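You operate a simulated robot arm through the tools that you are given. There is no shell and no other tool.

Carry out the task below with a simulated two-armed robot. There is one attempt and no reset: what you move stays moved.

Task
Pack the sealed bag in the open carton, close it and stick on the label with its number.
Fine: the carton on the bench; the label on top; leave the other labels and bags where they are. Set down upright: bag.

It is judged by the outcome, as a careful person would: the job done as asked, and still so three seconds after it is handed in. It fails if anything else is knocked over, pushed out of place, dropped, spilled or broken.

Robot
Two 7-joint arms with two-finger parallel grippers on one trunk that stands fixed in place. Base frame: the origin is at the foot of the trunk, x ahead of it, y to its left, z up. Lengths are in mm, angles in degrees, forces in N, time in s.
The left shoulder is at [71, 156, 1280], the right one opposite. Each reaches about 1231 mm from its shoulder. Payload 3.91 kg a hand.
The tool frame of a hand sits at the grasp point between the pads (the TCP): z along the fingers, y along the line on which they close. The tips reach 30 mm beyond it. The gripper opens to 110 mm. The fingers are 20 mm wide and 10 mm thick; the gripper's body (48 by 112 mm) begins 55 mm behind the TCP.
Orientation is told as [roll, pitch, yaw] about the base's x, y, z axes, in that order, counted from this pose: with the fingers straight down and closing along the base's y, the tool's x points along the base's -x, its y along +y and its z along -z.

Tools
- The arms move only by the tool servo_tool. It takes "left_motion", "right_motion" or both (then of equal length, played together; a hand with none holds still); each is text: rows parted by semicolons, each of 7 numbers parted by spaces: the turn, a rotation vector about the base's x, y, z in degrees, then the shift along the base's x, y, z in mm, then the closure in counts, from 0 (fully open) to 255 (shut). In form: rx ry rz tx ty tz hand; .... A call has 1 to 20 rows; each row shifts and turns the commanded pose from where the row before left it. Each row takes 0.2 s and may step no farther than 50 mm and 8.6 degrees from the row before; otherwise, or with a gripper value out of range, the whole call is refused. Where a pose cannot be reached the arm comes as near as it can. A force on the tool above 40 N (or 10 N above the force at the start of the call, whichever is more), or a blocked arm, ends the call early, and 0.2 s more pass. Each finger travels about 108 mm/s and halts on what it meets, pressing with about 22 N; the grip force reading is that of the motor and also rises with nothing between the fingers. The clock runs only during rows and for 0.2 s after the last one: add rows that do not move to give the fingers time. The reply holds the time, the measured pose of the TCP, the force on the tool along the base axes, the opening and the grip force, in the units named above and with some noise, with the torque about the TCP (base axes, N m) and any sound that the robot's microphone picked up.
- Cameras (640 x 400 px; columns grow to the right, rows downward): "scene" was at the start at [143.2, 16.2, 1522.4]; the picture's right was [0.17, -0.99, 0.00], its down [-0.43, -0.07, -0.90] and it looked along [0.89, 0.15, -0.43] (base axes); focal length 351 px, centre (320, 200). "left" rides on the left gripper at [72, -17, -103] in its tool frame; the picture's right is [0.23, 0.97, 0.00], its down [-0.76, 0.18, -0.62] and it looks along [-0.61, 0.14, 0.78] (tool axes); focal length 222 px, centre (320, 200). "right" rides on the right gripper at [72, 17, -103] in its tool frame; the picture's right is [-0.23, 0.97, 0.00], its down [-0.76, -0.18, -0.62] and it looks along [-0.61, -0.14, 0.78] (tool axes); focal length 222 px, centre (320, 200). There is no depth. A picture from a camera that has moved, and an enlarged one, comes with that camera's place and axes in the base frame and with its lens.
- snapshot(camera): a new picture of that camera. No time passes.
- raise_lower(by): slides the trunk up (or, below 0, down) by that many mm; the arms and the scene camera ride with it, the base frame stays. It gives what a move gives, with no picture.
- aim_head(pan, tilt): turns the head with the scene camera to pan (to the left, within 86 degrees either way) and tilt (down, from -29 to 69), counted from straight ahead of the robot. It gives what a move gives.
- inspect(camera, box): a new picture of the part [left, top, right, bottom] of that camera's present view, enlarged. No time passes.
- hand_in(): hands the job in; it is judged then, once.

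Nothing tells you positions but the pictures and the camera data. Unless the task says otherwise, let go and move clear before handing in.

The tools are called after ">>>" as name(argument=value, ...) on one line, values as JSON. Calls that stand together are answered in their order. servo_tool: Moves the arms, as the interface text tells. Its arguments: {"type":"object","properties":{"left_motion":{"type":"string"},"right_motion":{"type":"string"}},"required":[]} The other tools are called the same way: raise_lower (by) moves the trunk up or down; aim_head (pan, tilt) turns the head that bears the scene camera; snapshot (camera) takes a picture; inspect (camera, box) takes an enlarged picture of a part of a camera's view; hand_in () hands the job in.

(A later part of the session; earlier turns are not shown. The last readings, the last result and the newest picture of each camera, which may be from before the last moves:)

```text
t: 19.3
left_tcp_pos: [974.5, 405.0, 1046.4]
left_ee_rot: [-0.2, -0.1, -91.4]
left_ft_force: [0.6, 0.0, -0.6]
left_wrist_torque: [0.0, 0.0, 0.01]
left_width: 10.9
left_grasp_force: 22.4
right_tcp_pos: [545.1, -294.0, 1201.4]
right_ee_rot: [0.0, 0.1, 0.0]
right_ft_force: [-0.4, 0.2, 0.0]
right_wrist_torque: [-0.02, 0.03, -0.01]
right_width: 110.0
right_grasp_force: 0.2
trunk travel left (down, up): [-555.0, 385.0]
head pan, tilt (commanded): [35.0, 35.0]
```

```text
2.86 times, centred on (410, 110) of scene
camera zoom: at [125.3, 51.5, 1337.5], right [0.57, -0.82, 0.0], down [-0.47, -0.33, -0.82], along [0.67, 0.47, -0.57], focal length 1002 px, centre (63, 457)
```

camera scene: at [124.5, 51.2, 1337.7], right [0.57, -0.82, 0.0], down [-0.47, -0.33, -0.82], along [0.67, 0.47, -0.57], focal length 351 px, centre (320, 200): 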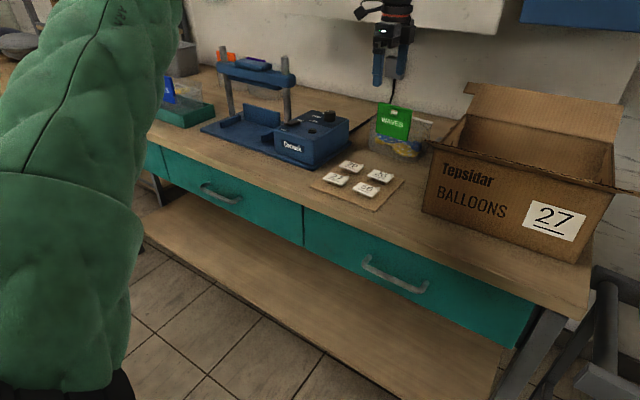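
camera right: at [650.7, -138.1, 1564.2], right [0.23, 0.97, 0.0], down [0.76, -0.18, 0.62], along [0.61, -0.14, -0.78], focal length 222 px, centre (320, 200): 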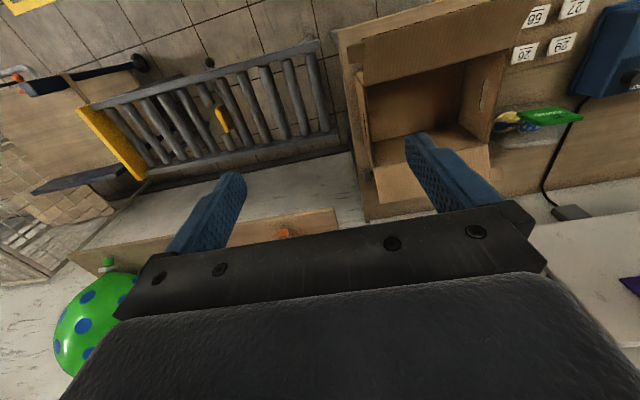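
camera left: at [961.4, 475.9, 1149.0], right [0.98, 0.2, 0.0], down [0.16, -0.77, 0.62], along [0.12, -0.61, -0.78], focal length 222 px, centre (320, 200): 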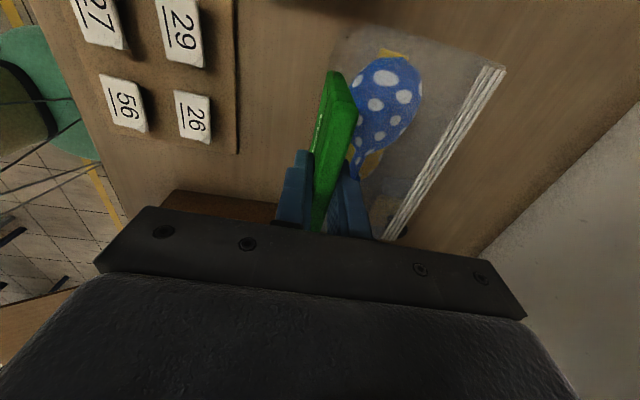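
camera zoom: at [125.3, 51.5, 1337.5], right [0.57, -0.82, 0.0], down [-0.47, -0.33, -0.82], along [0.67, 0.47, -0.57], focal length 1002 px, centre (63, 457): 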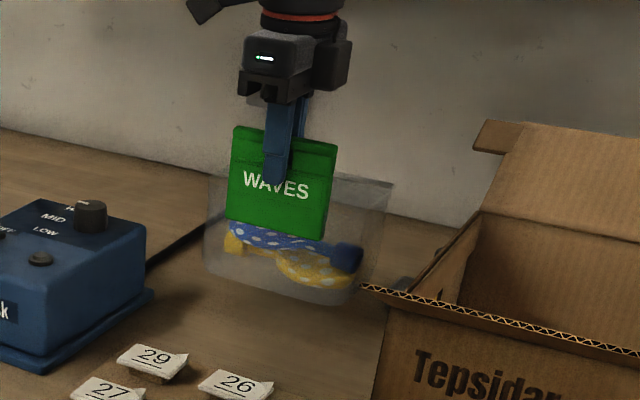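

The bag lifts cleanly and hangs level. I'll raise it while moving back toward me, clear of the carton, then check.

>>> servo_tool(left_motion="0 0 0 -20 0 30 255; 0 0 0 -30 0 35 255; 0 0 0 -30 0 35 255; 0 0 0 -30 0 35 255; 0 0 0 -20 0 20 255; 0 0 0 0 0 0 255")

>>> aim_head(pan=15, tilt=20)

>>> snapshot(camera="scene")

>>> snapshot(camera="left")

```text
t: 20.7
left_tcp_pos: [844.4, 404.1, 1202.1]
left_ee_rot: [-0.1, 0.0, -91.4]
left_ft_force: [0.1, -0.1, -0.8]
left_wrist_torque: [-0.01, 0.04, -0.03]
left_width: 11.2
left_grasp_force: 21.6
right_tcp_pos: [544.8, -294.5, 1201.4]
right_ee_rot: [0.0, 0.1, -0.1]
right_ft_force: [0.6, 0.6, 0.1]
right_wrist_torque: [0.0, 0.01, 0.0]
right_width: 110.1
right_grasp_force: 0.0
trunk travel left (down, up): [-555.0, 385.0]
head pan, tilt (commanded): [35.0, 35.0]
```

```text
t: 21.6
left_tcp_pos: [844.4, 403.8, 1201.7]
left_ee_rot: [0.1, 0.0, -91.5]
left_ft_force: [0.0, 0.0, -0.1]
left_wrist_torque: [0.01, 0.02, 0.0]
left_width: 10.9
left_grasp_force: 22.5
right_tcp_pos: [542.6, -294.3, 1201.4]
right_ee_rot: [0.1, 0.0, 0.0]
right_ft_force: [0.3, 0.6, -0.6]
right_wrist_torque: [0.03, 0.01, -0.03]
right_width: 110.0
right_grasp_force: 0.1
trunk travel left (down, up): [-555.0, 385.0]
head pan, tilt (commanded): [15.0, 20.0]
```

```text
taken
camera scene: at [142.5, 24.9, 1361.4], right [0.26, -0.97, 0.0], down [-0.33, -0.09, -0.94], along [0.91, 0.24, -0.34], focal length 351 px, centre (320, 200)
```

scene: 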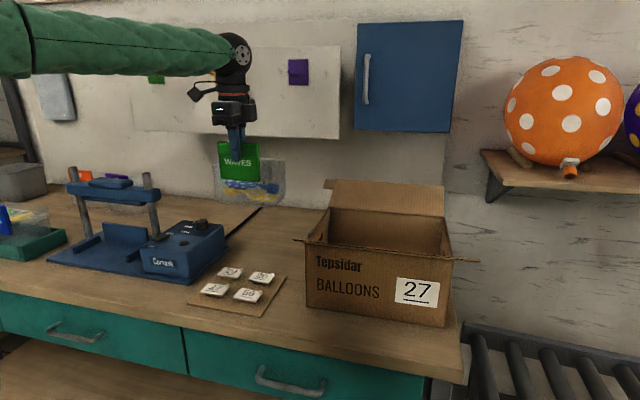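

```text
taken
camera left: at [830.9, 475.0, 1305.0], right [0.98, 0.2, 0.0], down [0.16, -0.77, 0.62], along [0.13, -0.61, -0.78], focal length 222 px, centre (320, 200)
```

left: 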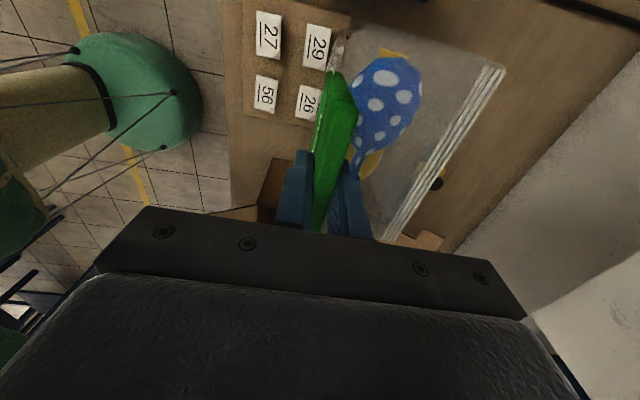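

>>> inspect(camera="scene", box=[280, 165, 490, 335])

>>> inspect(camera="scene", box=[190, 80, 330, 210])

```text
2.35 times, centred on (385, 250) of scene
camera zoom: at [142.5, 24.9, 1361.4], right [0.26, -0.97, 0.0], down [-0.33, -0.09, -0.94], along [0.91, 0.24, -0.34], focal length 825 px, centre (167, 82)
```

zoom: 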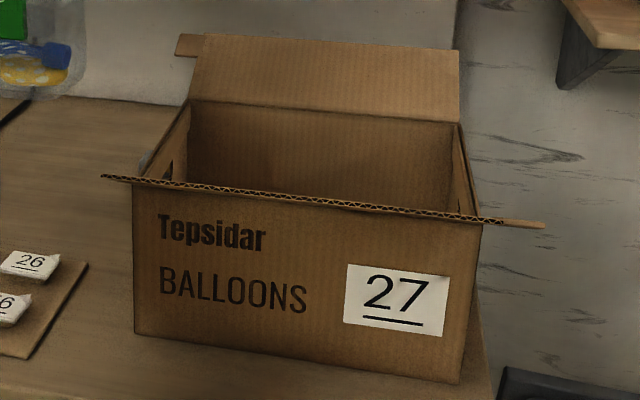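

```text
3.08 times, centred on (260, 145) of scene
camera zoom: at [142.5, 24.9, 1361.4], right [0.26, -0.97, 0.0], down [-0.33, -0.09, -0.94], along [0.91, 0.24, -0.34], focal length 1079 px, centre (505, 369)
```

zoom: 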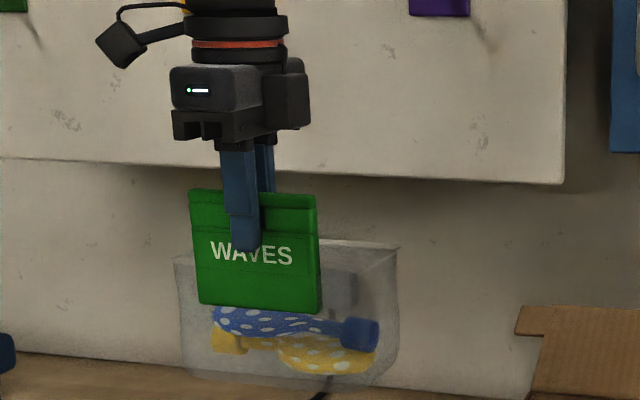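

The bag's bottom is at z≈1063, above the carton rim (≈1021). Moving sideways over the carton opening.

>>> servo_tool(left_motion="0 0 0 0 -35 0 255; 0 0 0 0 -45 0 255; 0 0 0 0 -45 0 255; 0 0 0 0 -45 0 255; 0 0 0 0 -45 0 255; 0 0 0 0 -45 0 255; 0 0 0 0 -40 0 255; 0 0 0 0 -27 0 255; 0 0 0 0 0 0 255")

>>> snapshot(camera="scene")

>>> snapshot(camera="left")

>>> snapshot(camera="right")

```text
t: 23.6
left_tcp_pos: [829.4, 137.9, 1193.8]
left_ee_rot: [0.1, -0.1, -91.6]
left_ft_force: [0.0, -0.7, -0.7]
left_wrist_torque: [-0.02, 0.01, 0.0]
left_width: 11.1
left_grasp_force: 22.2
left hand out of reach, approached as far as the arm can: row 6, 7, 8
right_tcp_pos: [543.4, -294.9, 1201.2]
right_ee_rot: [0.0, 0.0, 0.1]
right_ft_force: [-0.2, -0.2, 0.4]
right_wrist_torque: [-0.01, 0.0, 0.01]
right_width: 109.9
right_grasp_force: 0.0
trunk travel left (down, up): [-555.0, 385.0]
head pan, tilt (commanded): [15.0, 20.0]
```

```text
taken
camera scene: at [142.3, 24.9, 1361.4], right [0.26, -0.97, 0.0], down [-0.33, -0.09, -0.94], along [0.91, 0.24, -0.34], focal length 351 px, centre (320, 200)
```

scene: 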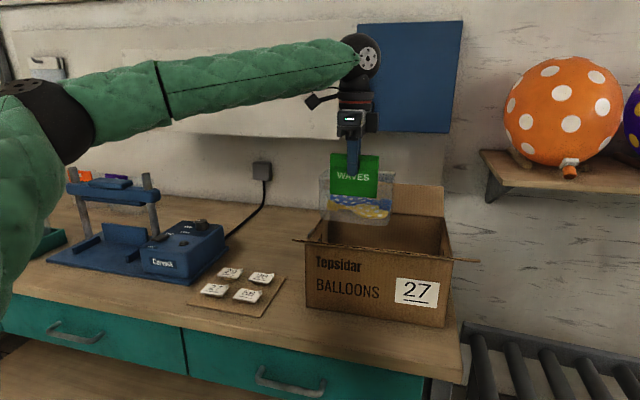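

```text
taken
camera left: at [816.6, 209.3, 1296.4], right [0.98, 0.2, 0.0], down [0.16, -0.76, 0.63], along [0.13, -0.61, -0.78], focal length 222 px, centre (320, 200)
```

left: 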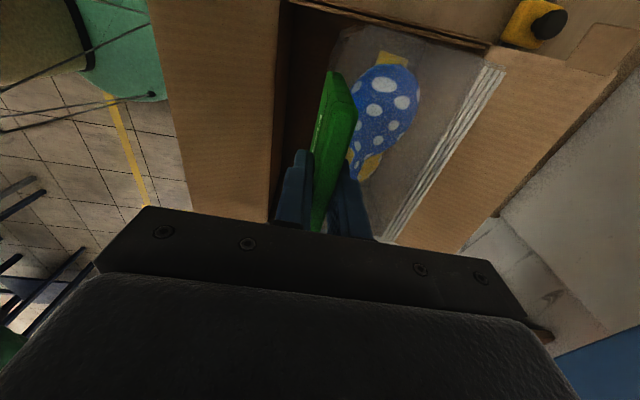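

```text
taken
camera right: at [471.1, -277.7, 1304.8], right [0.23, 0.97, 0.0], down [0.76, -0.18, 0.62], along [0.61, -0.14, -0.78], focal length 222 px, centre (320, 200)
```

right: 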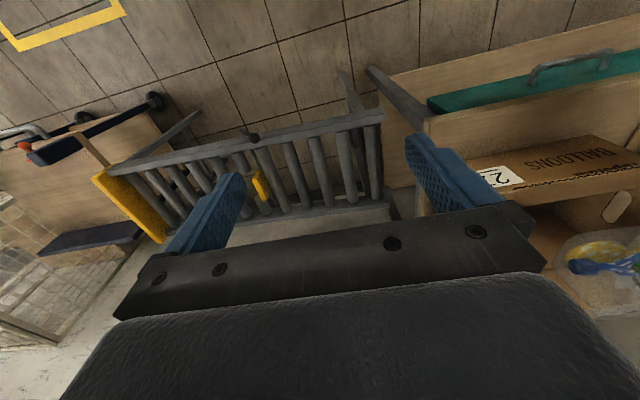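

The arm stops at y≈138 because of a joint limit rather than distance. I'll try a slight yaw change while moving further right.

>>> servo_tool(left_motion="0 0 6 4 -10 2 255; 0 0 6 4 -12 2 255; 0 0 0 0 0 0 255")

```text
t: 24.4
left_tcp_pos: [824.5, 133.4, 1192.3]
left_ee_rot: [0.0, -0.1, -79.4]
left_ft_force: [-0.2, -0.3, -0.8]
left_wrist_torque: [0.03, 0.08, 0.03]
left_width: 11.0
left_grasp_force: 22.4
left hand out of reach, approached as far as the arm can: row 1, 2
right_tcp_pos: [544.4, -295.2, 1201.5]
right_ee_rot: [0.0, 0.0, 0.0]
right_ft_force: [-0.1, 0.7, 0.3]
right_wrist_torque: [0.01, 0.0, 0.01]
right_width: 110.0
right_grasp_force: 0.1
trunk travel left (down, up): [-555.0, 385.0]
head pan, tilt (commanded): [15.0, 20.0]
```

Changing yaw doesn't help, so the limit depends on hand height relative to the shoulder. I'll raise the trunk and bring the hand down relative to it, then continue right.

>>> raise_lower(by=170)

>>> servo_tool(left_motion="0 0 -6 3 0 -40 255; 0 0 -6 3 0 -40 255; 0 0 0 3 0 -40 255; 0 0 0 3 0 -40 255; 0 0 0 0 0 0 255")

```text
t: 26.3
left_tcp_pos: [824.8, 132.7, 1362.7]
left_ee_rot: [0.0, 0.0, -79.5]
left_ft_force: [0.1, 0.0, -0.9]
left_wrist_torque: [-0.02, 0.01, -0.01]
left_width: 10.9
left_grasp_force: 22.2
right_tcp_pos: [543.3, -294.8, 1373.5]
right_ee_rot: [0.0, 0.1, 0.0]
right_ft_force: [-0.4, -0.6, -0.2]
right_wrist_torque: [0.0, -0.02, 0.01]
right_width: 110.0
right_grasp_force: 0.0
trunk travel left (down, up): [-725.0, 215.0]
head pan, tilt (commanded): [15.0, 20.0]
```

```text
t: 27.5
left_tcp_pos: [833.4, 133.7, 1201.2]
left_ee_rot: [0.2, -0.1, -91.5]
left_ft_force: [0.2, 0.1, -0.5]
left_wrist_torque: [0.03, 0.0, -0.03]
left_width: 10.7
left_grasp_force: 21.6
right_tcp_pos: [542.6, -294.5, 1371.5]
right_ee_rot: [0.0, 0.0, -0.1]
right_ft_force: [0.1, -0.4, -0.4]
right_wrist_torque: [0.03, -0.02, 0.02]
right_width: 109.9
right_grasp_force: 0.0
trunk travel left (down, up): [-725.0, 215.0]
head pan, tilt (commanded): [15.0, 20.0]
```

>>> servo_tool(left_motion="0 0 0 3 -20 0 255; 0 0 0 3 -20 0 255; 0 0 0 3 -17 0 255; 0 0 0 0 0 0 255")

>>> snapshot(camera="scene")

>>> snapshot(camera="left")

```text
t: 28.5
left_tcp_pos: [812.7, 117.0, 1207.5]
left_ee_rot: [0.1, -0.2, -91.5]
left_ft_force: [-0.1, 0.8, -0.5]
left_wrist_torque: [-0.01, 0.03, 0.0]
left_width: 10.8
left_grasp_force: 22.0
left hand out of reach, approached as far as the arm can: row 1, 2, 3
right_tcp_pos: [543.6, -295.2, 1371.6]
right_ee_rot: [0.0, 0.1, 0.0]
right_ft_force: [-0.3, -0.1, 0.2]
right_wrist_torque: [0.0, -0.01, -0.01]
right_width: 110.0
right_grasp_force: 0.1
trunk travel left (down, up): [-725.0, 215.0]
head pan, tilt (commanded): [15.0, 20.0]
```

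```text
taken
camera scene: at [142.6, 24.7, 1531.4], right [0.26, -0.97, 0.0], down [-0.33, -0.09, -0.94], along [0.91, 0.24, -0.34], focal length 351 px, centre (320, 200)
```

scene: 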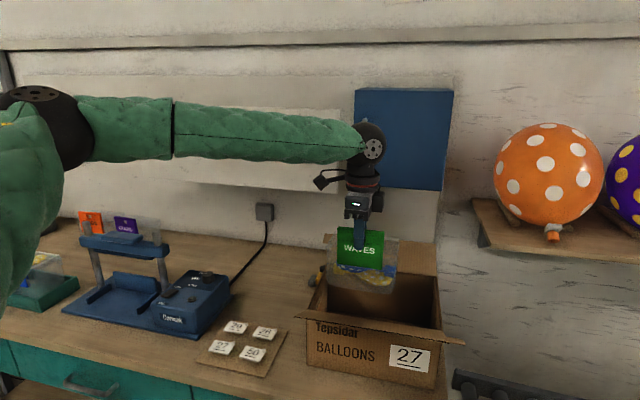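

```text
taken
camera left: at [798.5, 187.5, 1311.7], right [0.98, 0.2, 0.0], down [0.16, -0.76, 0.63], along [0.13, -0.61, -0.78], focal length 222 px, centre (320, 200)
```

left: 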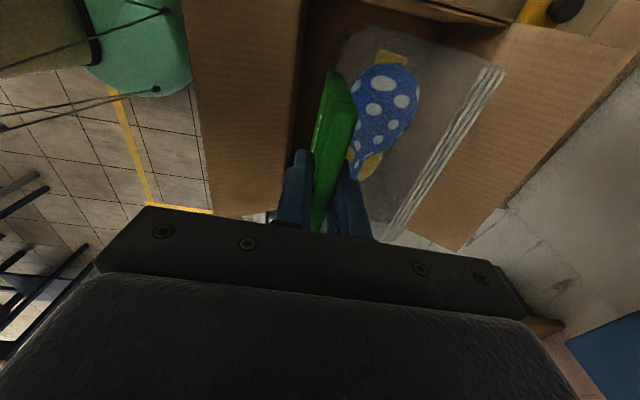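

The boundary seems tied to the hand's yaw. The bag can stand in the carton turned 90° just as well, so I'll rotate the hand back toward yaw 0 while high above the carton and see whether that frees the reach.

>>> servo_tool(left_motion="0 0 8.5 0 0 5 255; 0 0 8.5 0 0 5 255; 0 0 8.5 0 0 5 255; 0 0 8.5 0 0 5 255; 0 0 8.5 0 0 0 255; 0 0 8.5 0 0 0 255; 0 0 8.5 0 0 0 255; 0 0 8.5 0 0 0 255; 0 0 8.5 0 0 0 255; 0 0 8.5 0 0 0 255; 0 0 6 0 0 0 255; 0 0 0 0 0 0 255")

>>> snapshot(camera="scene")

>>> snapshot(camera="left")

```text
t: 31.1
left_tcp_pos: [813.4, 115.9, 1228.7]
left_ee_rot: [0.0, -0.1, -0.3]
left_ft_force: [0.4, -0.2, -0.6]
left_wrist_torque: [-0.01, -0.03, -0.01]
left_width: 11.0
left_grasp_force: 21.3
right_tcp_pos: [543.4, -294.8, 1370.9]
right_ee_rot: [-0.1, 0.0, 0.0]
right_ft_force: [0.3, 0.0, -0.4]
right_wrist_torque: [0.0, -0.03, -0.02]
right_width: 110.2
right_grasp_force: 0.0
trunk travel left (down, up): [-725.0, 215.0]
head pan, tilt (commanded): [15.0, 20.0]
```

```text
taken
camera scene: at [142.6, 24.7, 1531.4], right [0.26, -0.97, 0.0], down [-0.33, -0.09, -0.94], along [0.91, 0.24, -0.34], focal length 351 px, centre (320, 200)
```

scene: 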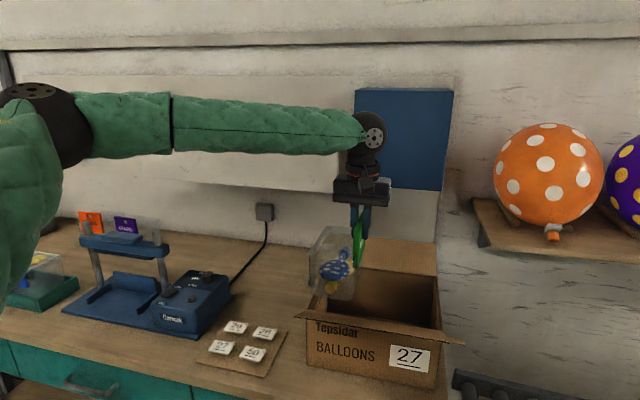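

```text
taken
camera left: at [741.9, 98.0, 1331.8], right [-0.22, 0.98, 0.0], down [0.76, 0.17, 0.62], along [0.61, 0.14, -0.78], focal length 222 px, centre (320, 200)
```

left: 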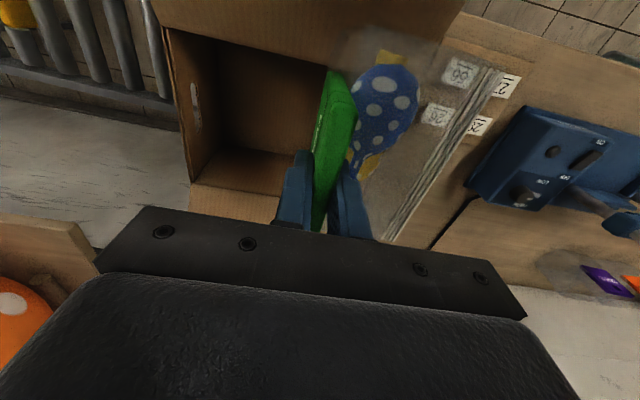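

>>> servo_tool(left_motion="0 0 0 10 -20 0 255; 0 0 0 10 -20 0 255; 0 0 0 0 0 0 255")

```text
t: 31.9
left_tcp_pos: [809.5, 111.7, 1230.9]
left_ee_rot: [-0.1, 0.0, -0.4]
left_ft_force: [0.5, -0.3, 0.3]
left_wrist_torque: [-0.02, 0.02, -0.01]
left_width: 10.9
left_grasp_force: 22.3
left hand out of reach, approached as far as the arm can: row 1, 2
right_tcp_pos: [544.0, -294.7, 1370.8]
right_ee_rot: [0.0, 0.0, 0.1]
right_ft_force: [-0.4, 0.1, 0.1]
right_wrist_torque: [-0.03, 0.03, 0.0]
right_width: 110.1
right_grasp_force: 0.0
trunk travel left (down, up): [-725.0, 215.0]
head pan, tilt (commanded): [15.0, 20.0]
```

The boundary is the same at any yaw, but a spot I can reach—TCP about (815, 127) with the bag square—still leaves about 20 mm clearance to the walls. I'll rotate back and take that spot.

>>> servo_tool(left_motion="0 0 -8.5 1 3 0 255; 0 0 -8.5 1 3 0 255; 0 0 -8.5 1 3 0 255; 0 0 -8.5 1 3 0 255; 0 0 -8.5 1 2 0 255; 0 0 -8.5 0 1 0 255; 0 0 -8.5 0 0 0 255; 0 0 -8.5 0 0 0 255; 0 0 -8.5 0 0 0 255; 0 0 -8.5 0 0 0 255; 0 0 -5.5 0 0 0 255; 0 0 0 0 0 0 255")

>>> snapshot(camera="left")

```text
t: 34.5
left_tcp_pos: [815.2, 128.7, 1231.2]
left_ee_rot: [0.0, -0.1, -91.1]
left_ft_force: [0.7, -1.0, -0.9]
left_wrist_torque: [0.02, 0.03, 0.01]
left_width: 11.0
left_grasp_force: 21.8
right_tcp_pos: [543.7, -295.0, 1369.5]
right_ee_rot: [-0.1, 0.1, 0.0]
right_ft_force: [-0.7, 0.1, -0.3]
right_wrist_torque: [0.03, 0.01, 0.08]
right_width: 110.0
right_grasp_force: 0.0
trunk travel left (down, up): [-725.0, 215.0]
head pan, tilt (commanded): [15.0, 20.0]
```

```text
taken
camera left: at [801.1, 199.2, 1333.6], right [0.98, 0.21, 0.0], down [0.16, -0.76, 0.62], along [0.13, -0.61, -0.78], focal length 222 px, centre (320, 200)
```

left: 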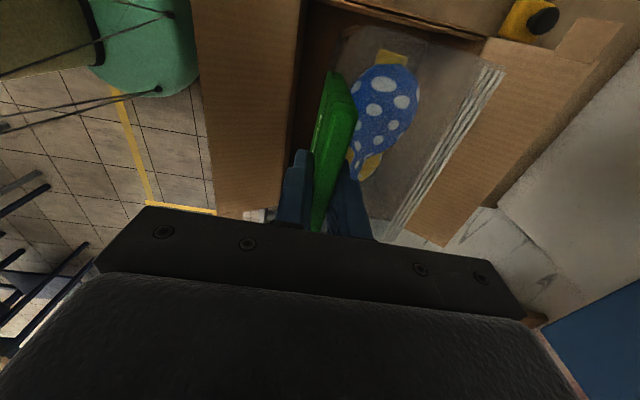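

>>> servo_tool(left_motion="0 0 0 0 0 -25 255; 0 0 0 0 0 -25 255; 0 0 0 0 0 0 255")

>>> inspect(camera="left", box=[180, 0, 560, 240])

>>> inspect(camera="scene", box=[280, 190, 480, 380])

```text
t: 35.3
left_tcp_pos: [815.0, 127.5, 1182.2]
left_ee_rot: [0.1, -0.1, -91.0]
left_ft_force: [0.4, 0.4, 0.2]
left_wrist_torque: [-0.02, -0.01, 0.02]
left_width: 10.9
left_grasp_force: 22.0
right_tcp_pos: [542.1, -296.3, 1371.6]
right_ee_rot: [-0.1, 0.0, 0.0]
right_ft_force: [-0.2, 0.1, 0.8]
right_wrist_torque: [-0.02, -0.02, 0.01]
right_width: 109.9
right_grasp_force: 0.1
trunk travel left (down, up): [-725.0, 215.0]
head pan, tilt (commanded): [15.0, 20.0]
```

```text
1.67 times, centred on (370, 120) of left
camera zoom: at [800.2, 198.8, 1284.0], right [0.98, 0.21, 0.0], down [0.16, -0.76, 0.62], along [0.13, -0.61, -0.78], focal length 370 px, centre (237, 333)
```

zoom: 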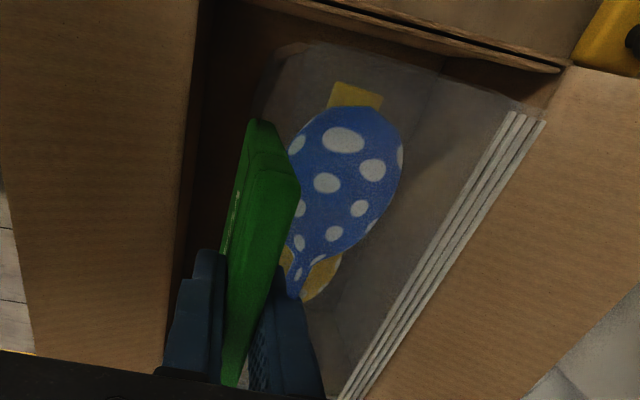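

```text
2.11 times, centred on (380, 285) of scene
camera zoom: at [142.0, 24.5, 1531.5], right [0.26, -0.97, 0.0], down [-0.33, -0.09, -0.94], along [0.91, 0.24, -0.34], focal length 738 px, centre (194, 21)
```

zoom: 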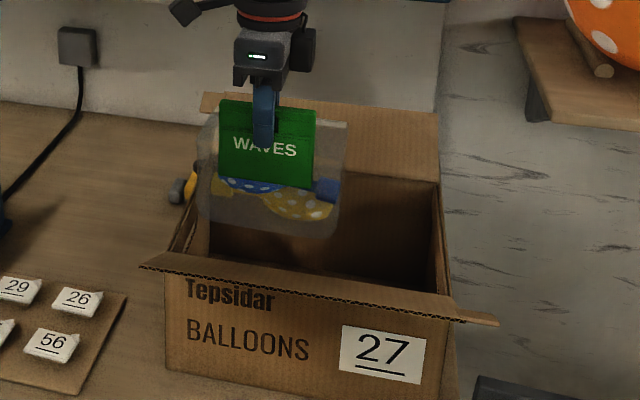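

>>> servo_tool(left_motion="0 0 0 0 0 -25 255; 0 0 0 0 0 -25 255; 0 0 0 0 0 -25 255; 0 0 0 0 0 0 255")

>>> inspect(camera="left", box=[180, 0, 560, 240])

>>> inspect(camera="scene", box=[280, 190, 480, 380])

```text
t: 36.3
left_tcp_pos: [807.5, 138.7, 1110.0]
left_ee_rot: [0.0, 0.0, -90.9]
left_ft_force: [0.3, 0.4, -0.5]
left_wrist_torque: [0.02, 0.02, 0.01]
left_width: 10.9
left_grasp_force: 22.0
left hand out of reach, approached as far as the arm can: row 2, 3
right_tcp_pos: [542.8, -296.0, 1371.0]
right_ee_rot: [-0.2, 0.0, 0.0]
right_ft_force: [0.2, 0.5, -0.6]
right_wrist_torque: [0.0, 0.02, -0.02]
right_width: 109.9
right_grasp_force: 0.1
trunk travel left (down, up): [-725.0, 215.0]
head pan, tilt (commanded): [15.0, 20.0]
```

```text
1.67 times, centred on (370, 120) of left
camera zoom: at [792.8, 210.2, 1212.5], right [0.98, 0.21, 0.0], down [0.16, -0.76, 0.63], along [0.13, -0.61, -0.78], focal length 370 px, centre (237, 333)
```

zoom: 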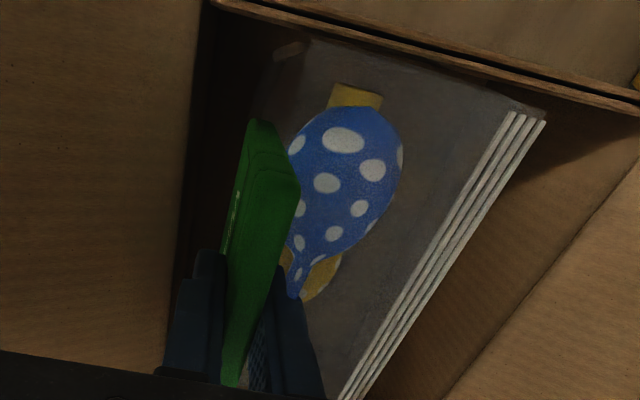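

```text
2.11 times, centred on (380, 285) of scene
camera zoom: at [142.6, 24.5, 1531.4], right [0.26, -0.97, 0.0], down [-0.33, -0.09, -0.94], along [0.91, 0.24, -0.34], focal length 738 px, centre (194, 21)
```

zoom: 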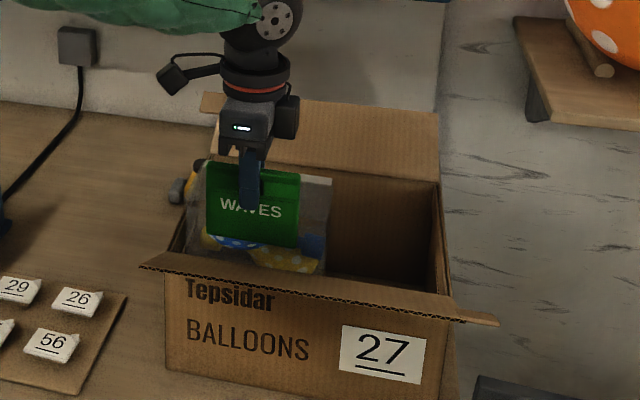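

Going lower with the arm drifts it off, but the trunk itself can lower the whole arm straight down. I'll lift back to the centred spot, then lower with the trunk.

>>> servo_tool(left_motion="0 0 0 2 -2 25 255; 0 0 0 3 -5 25 255; 0 0 0 3 -5 25 255; 0 0 0 0 0 0 255")

>>> raise_lower(by=-100)

>>> inspect(camera="left", box=[180, 0, 560, 240])

>>> inspect(camera="scene", box=[280, 130, 480, 320])

```text
t: 37.3
left_tcp_pos: [815.0, 126.3, 1185.2]
left_ee_rot: [0.0, 0.0, -91.0]
left_ft_force: [0.7, 0.4, 0.3]
left_wrist_torque: [0.0, 0.01, -0.02]
left_width: 11.0
left_grasp_force: 22.4
right_tcp_pos: [543.6, -294.1, 1370.8]
right_ee_rot: [0.1, 0.0, 0.0]
right_ft_force: [-0.6, -0.5, 0.5]
right_wrist_torque: [0.0, 0.0, 0.02]
right_width: 109.9
right_grasp_force: 0.0
trunk travel left (down, up): [-725.0, 215.0]
head pan, tilt (commanded): [15.0, 20.0]
```

```text
t: 38.6
left_tcp_pos: [814.4, 126.1, 1085.3]
left_ee_rot: [0.0, -0.1, -91.0]
left_ft_force: [0.7, 0.2, 0.9]
left_wrist_torque: [0.02, 0.01, -0.02]
left_width: 10.9
left_grasp_force: 21.8
right_tcp_pos: [542.9, -294.9, 1270.9]
right_ee_rot: [0.0, 0.0, -0.1]
right_ft_force: [-0.9, -0.2, 0.5]
right_wrist_torque: [-0.01, -0.03, 0.01]
right_width: 110.0
right_grasp_force: 0.1
trunk travel left (down, up): [-625.0, 315.0]
head pan, tilt (commanded): [15.0, 20.0]
```

```text
1.67 times, centred on (370, 120) of left
camera zoom: at [800.4, 197.2, 1188.7], right [0.98, 0.21, 0.0], down [0.16, -0.76, 0.62], along [0.13, -0.61, -0.78], focal length 370 px, centre (237, 333)
```

zoom: 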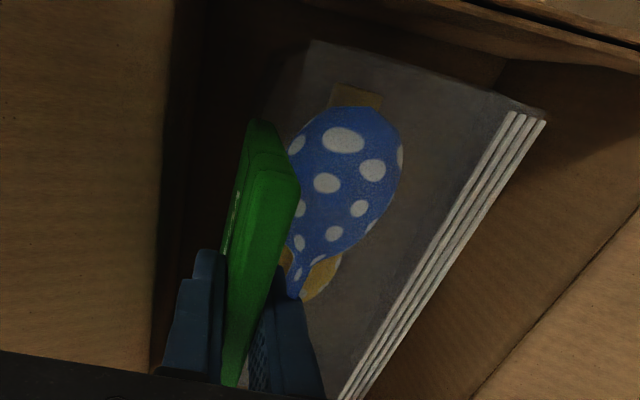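

```text
2.11 times, centred on (380, 225) of scene
camera zoom: at [142.2, 24.7, 1431.6], right [0.26, -0.97, 0.0], down [-0.33, -0.09, -0.94], along [0.91, 0.24, -0.34], focal length 738 px, centre (194, 147)
```

zoom: 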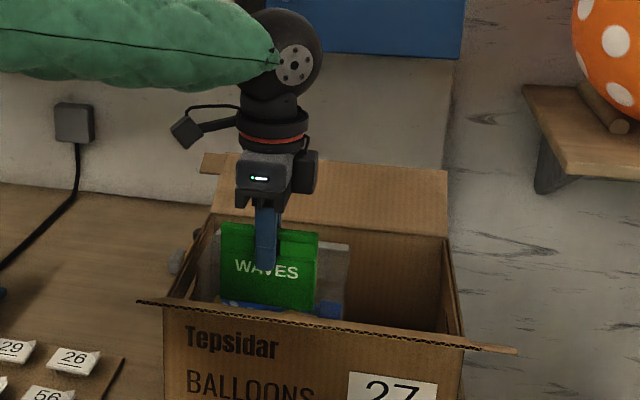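

>>> raise_lower(by=-60)

>>> servo_tool(left_motion="0 0 0 0 0 -5 255; 0 0 0 0 0 -4 255; 0 0 0 0 0 -3 255; 0 0 0 0 0 -2 255")

>>> inspect(camera="left", box=[180, 0, 560, 240])

```text
t: 39.6
left_tcp_pos: [814.6, 126.0, 1025.0]
left_ee_rot: [0.1, -0.2, -91.1]
left_ft_force: [0.1, -0.7, 0.0]
left_wrist_torque: [0.03, -0.02, -0.01]
left_width: 11.2
left_grasp_force: 21.8
right_tcp_pos: [542.0, -295.3, 1210.5]
right_ee_rot: [0.0, 0.0, 0.0]
right_ft_force: [-0.3, -0.2, 0.1]
right_wrist_torque: [0.01, 0.02, 0.0]
right_width: 110.1
right_grasp_force: 0.0
trunk travel left (down, up): [-565.0, 375.0]
head pan, tilt (commanded): [15.0, 20.0]
```

```text
t: 40.6
left_tcp_pos: [813.1, 126.0, 1011.4]
left_ee_rot: [0.0, 0.0, -90.9]
left_ft_force: [0.0, 0.0, 0.0]
left_wrist_torque: [0.02, 0.03, -0.02]
left_width: 10.8
left_grasp_force: 22.0
right_tcp_pos: [543.5, -295.1, 1211.2]
right_ee_rot: [0.0, 0.0, 0.0]
right_ft_force: [0.1, 0.7, 0.9]
right_wrist_torque: [-0.01, 0.0, 0.01]
right_width: 109.9
right_grasp_force: 0.2
trunk travel left (down, up): [-565.0, 375.0]
head pan, tilt (commanded): [15.0, 20.0]
```

```text
1.67 times, centred on (370, 120) of left
camera zoom: at [800.6, 197.6, 1114.4], right [0.98, 0.21, 0.0], down [0.16, -0.76, 0.62], along [0.13, -0.61, -0.78], focal length 370 px, centre (237, 333)
```

zoom: 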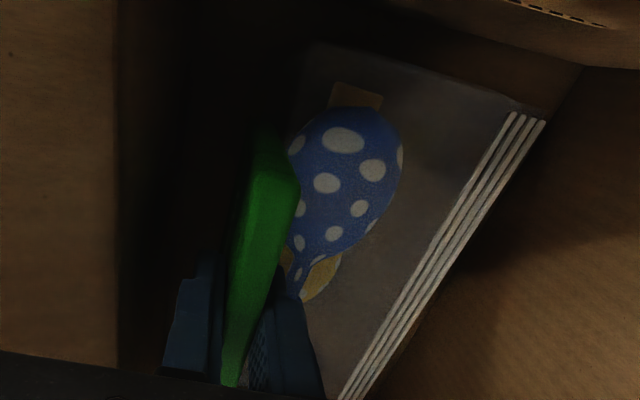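

>>> servo_tool(left_motion="0 0 0 0 0 -2 255; 0 0 0 0 0 -2 255; 0 0 0 0 0 0 255")

>>> servo_tool(left_motion="0 0 0 0 0 -1 255; 0 0 0 0 0 -1 255; 0 0 0 0 0 0 255")

>>> servo_tool(left_motion="0 0 0 0 0 -1 255; 0 0 0 0 0 -1 255; 0 0 0 0 0 0 255")

```text
t: 41.4
left_tcp_pos: [815.6, 126.7, 1006.4]
left_ee_rot: [-0.1, -0.1, -91.0]
left_ft_force: [0.9, 0.4, -0.5]
left_wrist_torque: [0.0, 0.03, -0.01]
left_width: 11.3
left_grasp_force: 22.2
right_tcp_pos: [542.7, -295.6, 1211.2]
right_ee_rot: [0.0, 0.0, 0.0]
right_ft_force: [-0.8, 0.1, 0.0]
right_wrist_torque: [-0.01, 0.02, 0.01]
right_width: 109.8
right_grasp_force: 0.1
trunk travel left (down, up): [-565.0, 375.0]
head pan, tilt (commanded): [15.0, 20.0]
```

```text
t: 42.2
left_tcp_pos: [815.0, 127.9, 1005.3]
left_ee_rot: [0.0, -0.1, -90.9]
left_ft_force: [0.6, 0.2, -0.8]
left_wrist_torque: [-0.03, 0.04, -0.02]
left_width: 11.0
left_grasp_force: 21.9
right_tcp_pos: [543.1, -295.1, 1211.6]
right_ee_rot: [0.0, 0.0, 0.1]
right_ft_force: [0.2, 0.7, 0.3]
right_wrist_torque: [-0.02, 0.02, 0.02]
right_width: 110.2
right_grasp_force: 0.1
trunk travel left (down, up): [-565.0, 375.0]
head pan, tilt (commanded): [15.0, 20.0]
```

```text
t: 43.0
left_tcp_pos: [813.3, 127.0, 1003.0]
left_ee_rot: [0.0, -0.1, -90.9]
left_ft_force: [1.2, -0.5, 4.7]
left_wrist_torque: [0.4, -0.01, -0.05]
left_width: 11.3
left_grasp_force: 22.2
right_tcp_pos: [543.6, -295.5, 1212.3]
right_ee_rot: [0.1, 0.1, 0.1]
right_ft_force: [-0.1, -0.1, -0.7]
right_wrist_torque: [0.01, 0.0, -0.02]
right_width: 110.2
right_grasp_force: 0.0
trunk travel left (down, up): [-565.0, 375.0]
head pan, tilt (commanded): [15.0, 20.0]
```

Contact with the floor (about 5 N, at the left edge first). A touch lower to seat it flat before letting go.

>>> servo_tool(left_motion="0 0 0 0 0 -0.5 255; 0 0 0 0 0 0 255")

>>> inspect(camera="left", box=[180, 0, 560, 240])

>>> inspect(camera="scene", box=[280, 90, 480, 280])

```text
t: 43.6
left_tcp_pos: [814.4, 125.8, 1004.8]
left_ee_rot: [0.2, -0.2, -91.0]
left_ft_force: [0.3, -0.3, 9.1]
left_wrist_torque: [0.49, -0.09, 0.01]
left_width: 11.0
left_grasp_force: 22.1
right_tcp_pos: [542.9, -295.4, 1212.3]
right_ee_rot: [0.0, 0.0, 0.0]
right_ft_force: [0.2, 0.3, 0.1]
right_wrist_torque: [0.01, 0.01, 0.01]
right_width: 109.9
right_grasp_force: 0.0
trunk travel left (down, up): [-565.0, 375.0]
head pan, tilt (commanded): [15.0, 20.0]
```

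```text
1.67 times, centred on (370, 120) of left
camera zoom: at [799.4, 197.9, 1106.9], right [0.98, 0.21, 0.0], down [0.16, -0.76, 0.63], along [0.13, -0.61, -0.78], focal length 370 px, centre (237, 333)
```

zoom: 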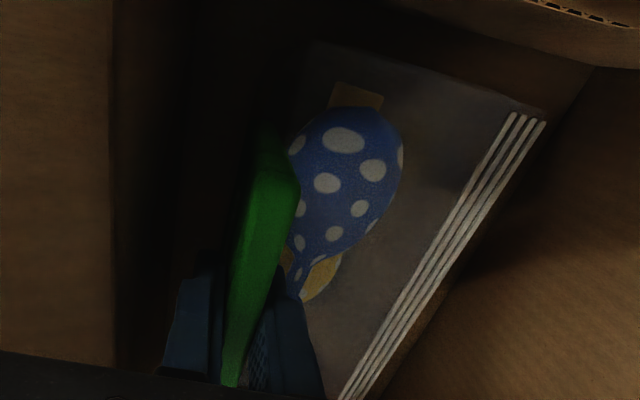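

```text
2.11 times, centred on (380, 185) of scene
camera zoom: at [141.8, 24.5, 1371.6], right [0.26, -0.97, 0.0], down [-0.33, -0.09, -0.94], along [0.91, 0.24, -0.34], focal length 738 px, centre (194, 232)
```

zoom: 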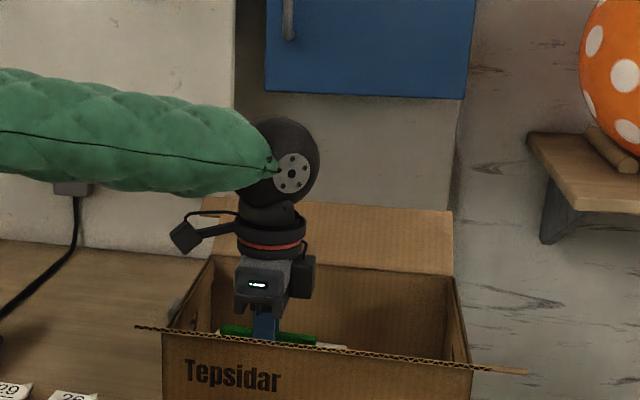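

The bag is seated. Opening the fingers a little (limited room to the front wall) and withdrawing straight up.

>>> servo_tool(left_motion="0 0 0 0 0 0.5 255; 0 0 0 0 0 0 215; 0 0 0 0 0 0 200; 0 0 0 0 0 0 195; 0 0 0 0 0 0 195")

>>> snapshot(camera="left")

```text
t: 44.8
left_tcp_pos: [814.8, 127.0, 1004.3]
left_ee_rot: [0.1, -0.1, -91.0]
left_ft_force: [0.1, 0.5, 0.8]
left_wrist_torque: [-0.02, -0.01, -0.01]
left_width: 25.8
left_grasp_force: 0.1
right_tcp_pos: [543.9, -294.7, 1210.4]
right_ee_rot: [0.0, 0.0, 0.0]
right_ft_force: [0.3, 0.4, 0.2]
right_wrist_torque: [-0.04, -0.03, 0.0]
right_width: 109.9
right_grasp_force: 0.0
trunk travel left (down, up): [-565.0, 375.0]
head pan, tilt (commanded): [15.0, 20.0]
```

```text
taken
camera left: at [799.8, 198.1, 1106.4], right [0.98, 0.21, 0.0], down [0.16, -0.76, 0.63], along [0.13, -0.61, -0.78], focal length 222 px, centre (320, 200)
```

left: 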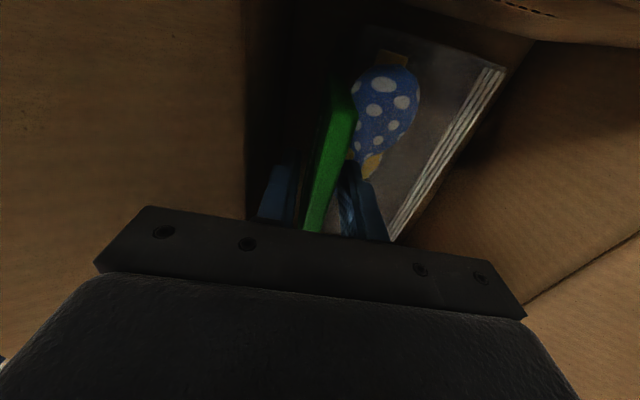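

>>> servo_tool(left_motion="0 0 0 0 0 10 195; 0 0 0 0 0 20 195; 0 0 0 0 0 30 195; 0 0 0 0 0 40 195; 0 0 0 0 0 40 195; 0 0 0 0 0 40 195; 0 0 0 0 0 0 195")

>>> snapshot(camera="left")

>>> snapshot(camera="scene")

```text
t: 46.4
left_tcp_pos: [815.7, 126.4, 1183.7]
left_ee_rot: [0.0, 0.0, -91.0]
left_ft_force: [-0.1, -0.6, -0.5]
left_wrist_torque: [0.01, -0.01, 0.0]
left_width: 26.0
left_grasp_force: 0.0
right_tcp_pos: [544.4, -294.5, 1210.7]
right_ee_rot: [0.1, 0.0, 0.1]
right_ft_force: [-0.3, -0.5, -0.1]
right_wrist_torque: [-0.01, 0.04, -0.01]
right_width: 110.1
right_grasp_force: 0.0
trunk travel left (down, up): [-565.0, 375.0]
head pan, tilt (commanded): [15.0, 20.0]
```

```text
taken
camera left: at [801.5, 197.2, 1287.1], right [0.98, 0.21, 0.0], down [0.16, -0.76, 0.62], along [0.13, -0.61, -0.78], focal length 222 px, centre (320, 200)
```

left: 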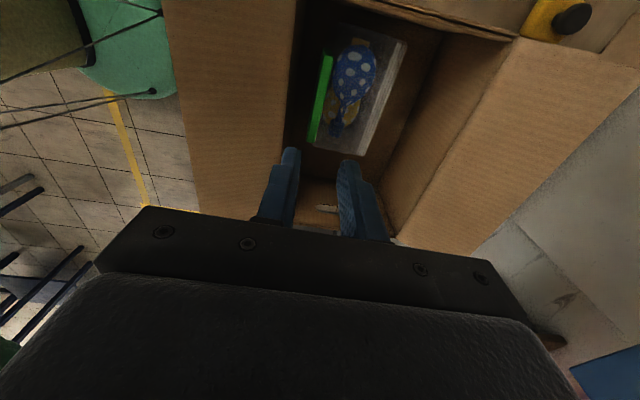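

```text
taken
camera scene: at [142.7, 24.7, 1371.4], right [0.26, -0.97, 0.0], down [-0.33, -0.09, -0.94], along [0.91, 0.24, -0.34], focal length 351 px, centre (320, 200)
```

scene: 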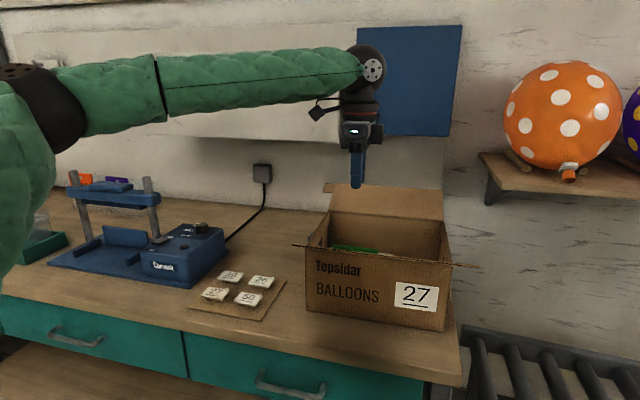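

The bag stands upright in the carton. Next the flaps: I'll measure the back flap and its ear carefully.

>>> inspect(camera="left", box=[380, 0, 640, 260])

>>> inspect(camera="scene", box=[280, 165, 490, 335])

>>> inspect(camera="left", box=[140, 0, 440, 240])

```text
1.54 times, centred on (510, 130) of left
camera zoom: at [801.5, 197.2, 1287.1], right [0.98, 0.21, 0.0], down [0.16, -0.76, 0.62], along [0.13, -0.61, -0.78], focal length 342 px, centre (28, 308)
```

zoom: 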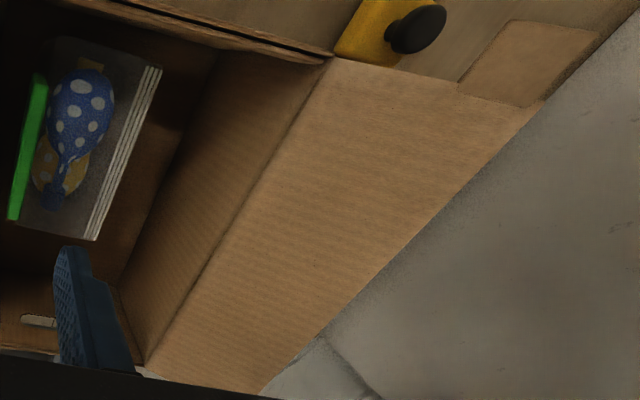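

```text
2.35 times, centred on (385, 250) of scene
camera zoom: at [142.7, 24.7, 1371.4], right [0.26, -0.97, 0.0], down [-0.33, -0.09, -0.94], along [0.91, 0.24, -0.34], focal length 825 px, centre (167, 82)
```

zoom: 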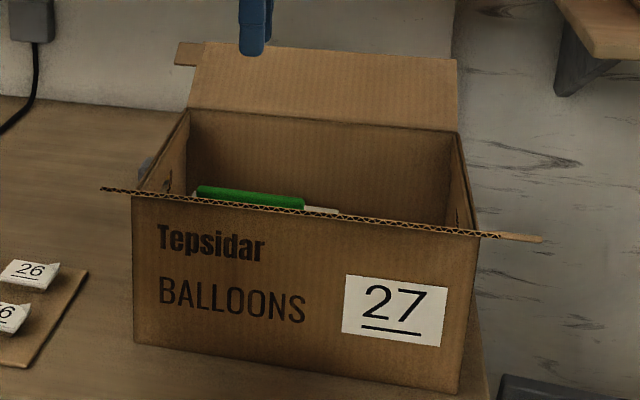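

```text
1.67 times, centred on (290, 120) of left
camera zoom: at [801.5, 197.2, 1287.1], right [0.98, 0.21, 0.0], down [0.16, -0.76, 0.62], along [0.13, -0.61, -0.78], focal length 370 px, centre (370, 333)
```

zoom: 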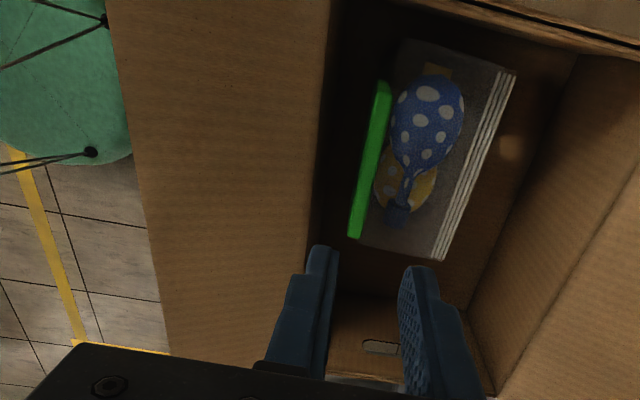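

The back flap hinges at about (990, 1022) with its free edge at (1082, 1071). Its ear sits at the left end (y 226–258). I'll move the left hand out to the left and turn it so the closed fingers point forward-right and level, to hook under that flap.

>>> servo_tool(left_motion="0 0 0 10 40 5 255; 0 0 5 10 40 5 255; 0 0 6.5 10 40 0 255; 0 0 6.5 10 40 0 255; 0 0 6.5 10 40 0 255; 0 0 6.5 10 20 0 255; 0 0 0 0 0 0 255")

>>> servo_tool(left_motion="-7.36 -4.25 0 0 0 0 255; -7.36 -4.25 0 0 0 0 255; -7.36 -4.25 0 0 0 0 255; -7.36 -4.25 0 0 0 0 255; -7.36 -4.25 0 0 0 0 255; 0 0 0 0 0 0 255")

>>> snapshot(camera="scene")

```text
t: 48.0
left_tcp_pos: [875.4, 346.7, 1193.3]
left_ee_rot: [0.1, -0.1, -60.0]
left_ft_force: [0.3, 0.4, -0.6]
left_wrist_torque: [0.01, -0.03, -0.01]
left_width: 0.1
left_grasp_force: 21.9
right_tcp_pos: [543.3, -295.3, 1211.3]
right_ee_rot: [0.0, 0.0, 0.0]
right_ft_force: [0.3, 0.0, 0.4]
right_wrist_torque: [-0.03, 0.02, -0.04]
right_width: 110.2
right_grasp_force: 0.0
trunk travel left (down, up): [-565.0, 375.0]
head pan, tilt (commanded): [15.0, 20.0]
```

```text
t: 49.4
left_tcp_pos: [875.9, 346.0, 1193.2]
left_ee_rot: [-0.1, -42.6, -59.9]
left_ft_force: [-0.3, -0.3, -0.4]
left_wrist_torque: [0.02, 0.03, 0.01]
left_width: 0.0
left_grasp_force: 22.4
right_tcp_pos: [542.3, -295.6, 1211.0]
right_ee_rot: [-0.1, 0.0, -0.1]
right_ft_force: [0.0, -0.4, -0.7]
right_wrist_torque: [0.0, -0.02, 0.01]
right_width: 110.2
right_grasp_force: 0.0
trunk travel left (down, up): [-565.0, 375.0]
head pan, tilt (commanded): [15.0, 20.0]
```

```text
taken
camera scene: at [142.4, 24.0, 1371.5], right [0.26, -0.97, 0.0], down [-0.33, -0.09, -0.94], along [0.91, 0.24, -0.34], focal length 351 px, centre (320, 200)
```

scene: 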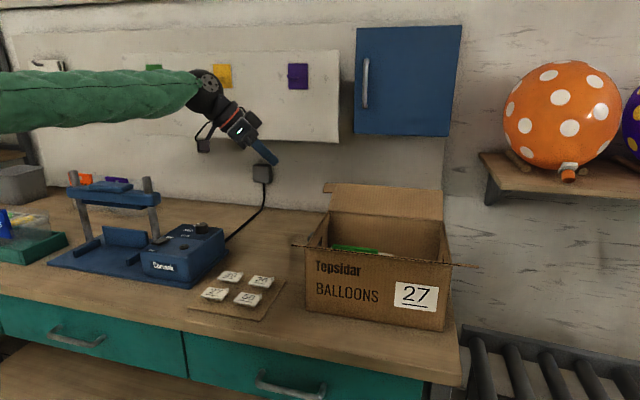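

>>> servo_tool(left_motion="-7.36 -4.25 0 0 0 0 255; -7.36 -4.25 0 0 0 0 255; -7.36 -4.25 0 0 0 0 255; -7.36 -4.25 0 0 0 0 255; -7.36 -4.25 0 0 0 0 255; -4 -2.3 0 0 0 0 255; 0 0 0 0 0 0 255")

>>> snapshot(camera="scene")

>>> snapshot(camera="left")

```text
t: 51.0
left_tcp_pos: [874.1, 344.8, 1193.3]
left_ee_rot: [0.0, -76.6, -59.8]
left_ft_force: [-1.3, -1.0, -0.9]
left_wrist_torque: [0.0, 0.04, -0.01]
left_width: 0.1
left_grasp_force: 21.8
left hand out of reach, approached as far as the arm can: row 5, 6
right_tcp_pos: [542.2, -295.4, 1210.3]
right_ee_rot: [0.0, 0.1, 0.0]
right_ft_force: [0.0, 0.5, 0.8]
right_wrist_torque: [-0.04, -0.01, 0.02]
right_width: 110.0
right_grasp_force: 0.0
trunk travel left (down, up): [-565.0, 375.0]
head pan, tilt (commanded): [15.0, 20.0]
```

```text
taken
camera scene: at [142.3, 24.6, 1371.5], right [0.26, -0.97, 0.0], down [-0.33, -0.09, -0.94], along [0.91, 0.24, -0.34], focal length 351 px, centre (320, 200)
```

scene: 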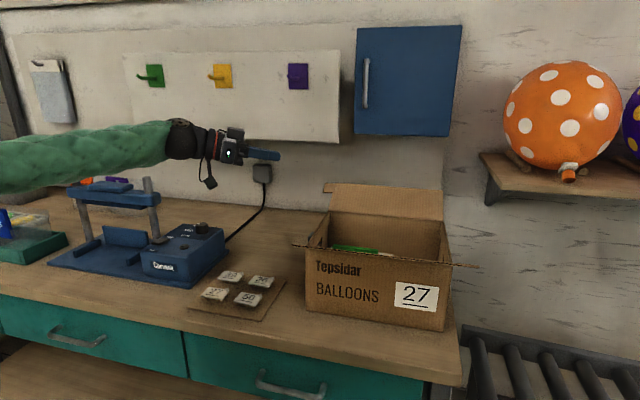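

```text
taken
camera left: at [802.8, 437.3, 1146.6], right [0.82, 0.53, -0.22], down [-0.06, 0.46, 0.89], along [0.57, -0.71, 0.41], focal length 222 px, centre (320, 200)
```

left: 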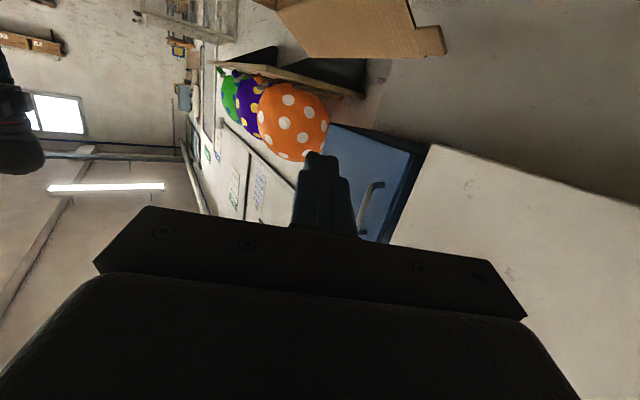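

The hand reached 13° short of level, which still works as a hook. I'll move it to the rear-left of the carton and slide the fingertips under the back flap's ear from the left.

>>> servo_tool(left_motion="0 0 0 40 0 -10 255; 0 0 0 40 0 -10 255; 0 0 0 40 0 -10 255; 0 0 0 39 0 -10 255; 0 0 0 0 0 0 255")

>>> snapshot(camera="scene")

```text
t: 52.2
left_tcp_pos: [951.7, 331.1, 1234.5]
left_ee_rot: [0.9, -75.1, -59.7]
left_ft_force: [-0.5, 0.1, 0.0]
left_wrist_torque: [-0.04, -0.01, 0.01]
left_width: 0.0
left_grasp_force: 21.4
left hand out of reach, approached as far as the arm can: row 1, 2, 3, 4
right_tcp_pos: [543.7, -294.5, 1211.7]
right_ee_rot: [0.0, 0.0, 0.0]
right_ft_force: [1.6, 0.9, -0.4]
right_wrist_torque: [0.01, 0.02, 0.0]
right_width: 110.1
right_grasp_force: 0.0
trunk travel left (down, up): [-565.0, 375.0]
head pan, tilt (commanded): [15.0, 20.0]
```

```text
taken
camera scene: at [142.2, 25.5, 1371.5], right [0.26, -0.97, 0.0], down [-0.33, -0.09, -0.94], along [0.91, 0.24, -0.34], focal length 351 px, centre (320, 200)
```

scene: 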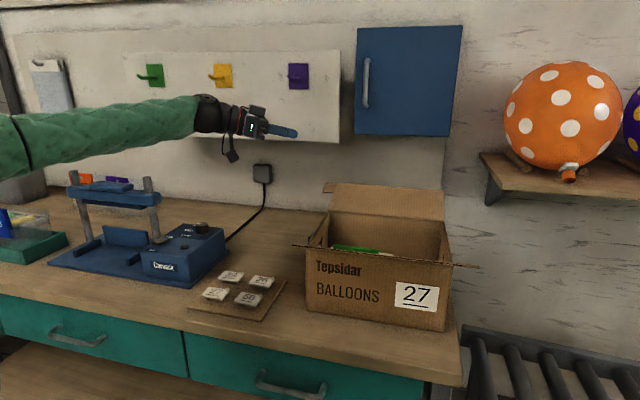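

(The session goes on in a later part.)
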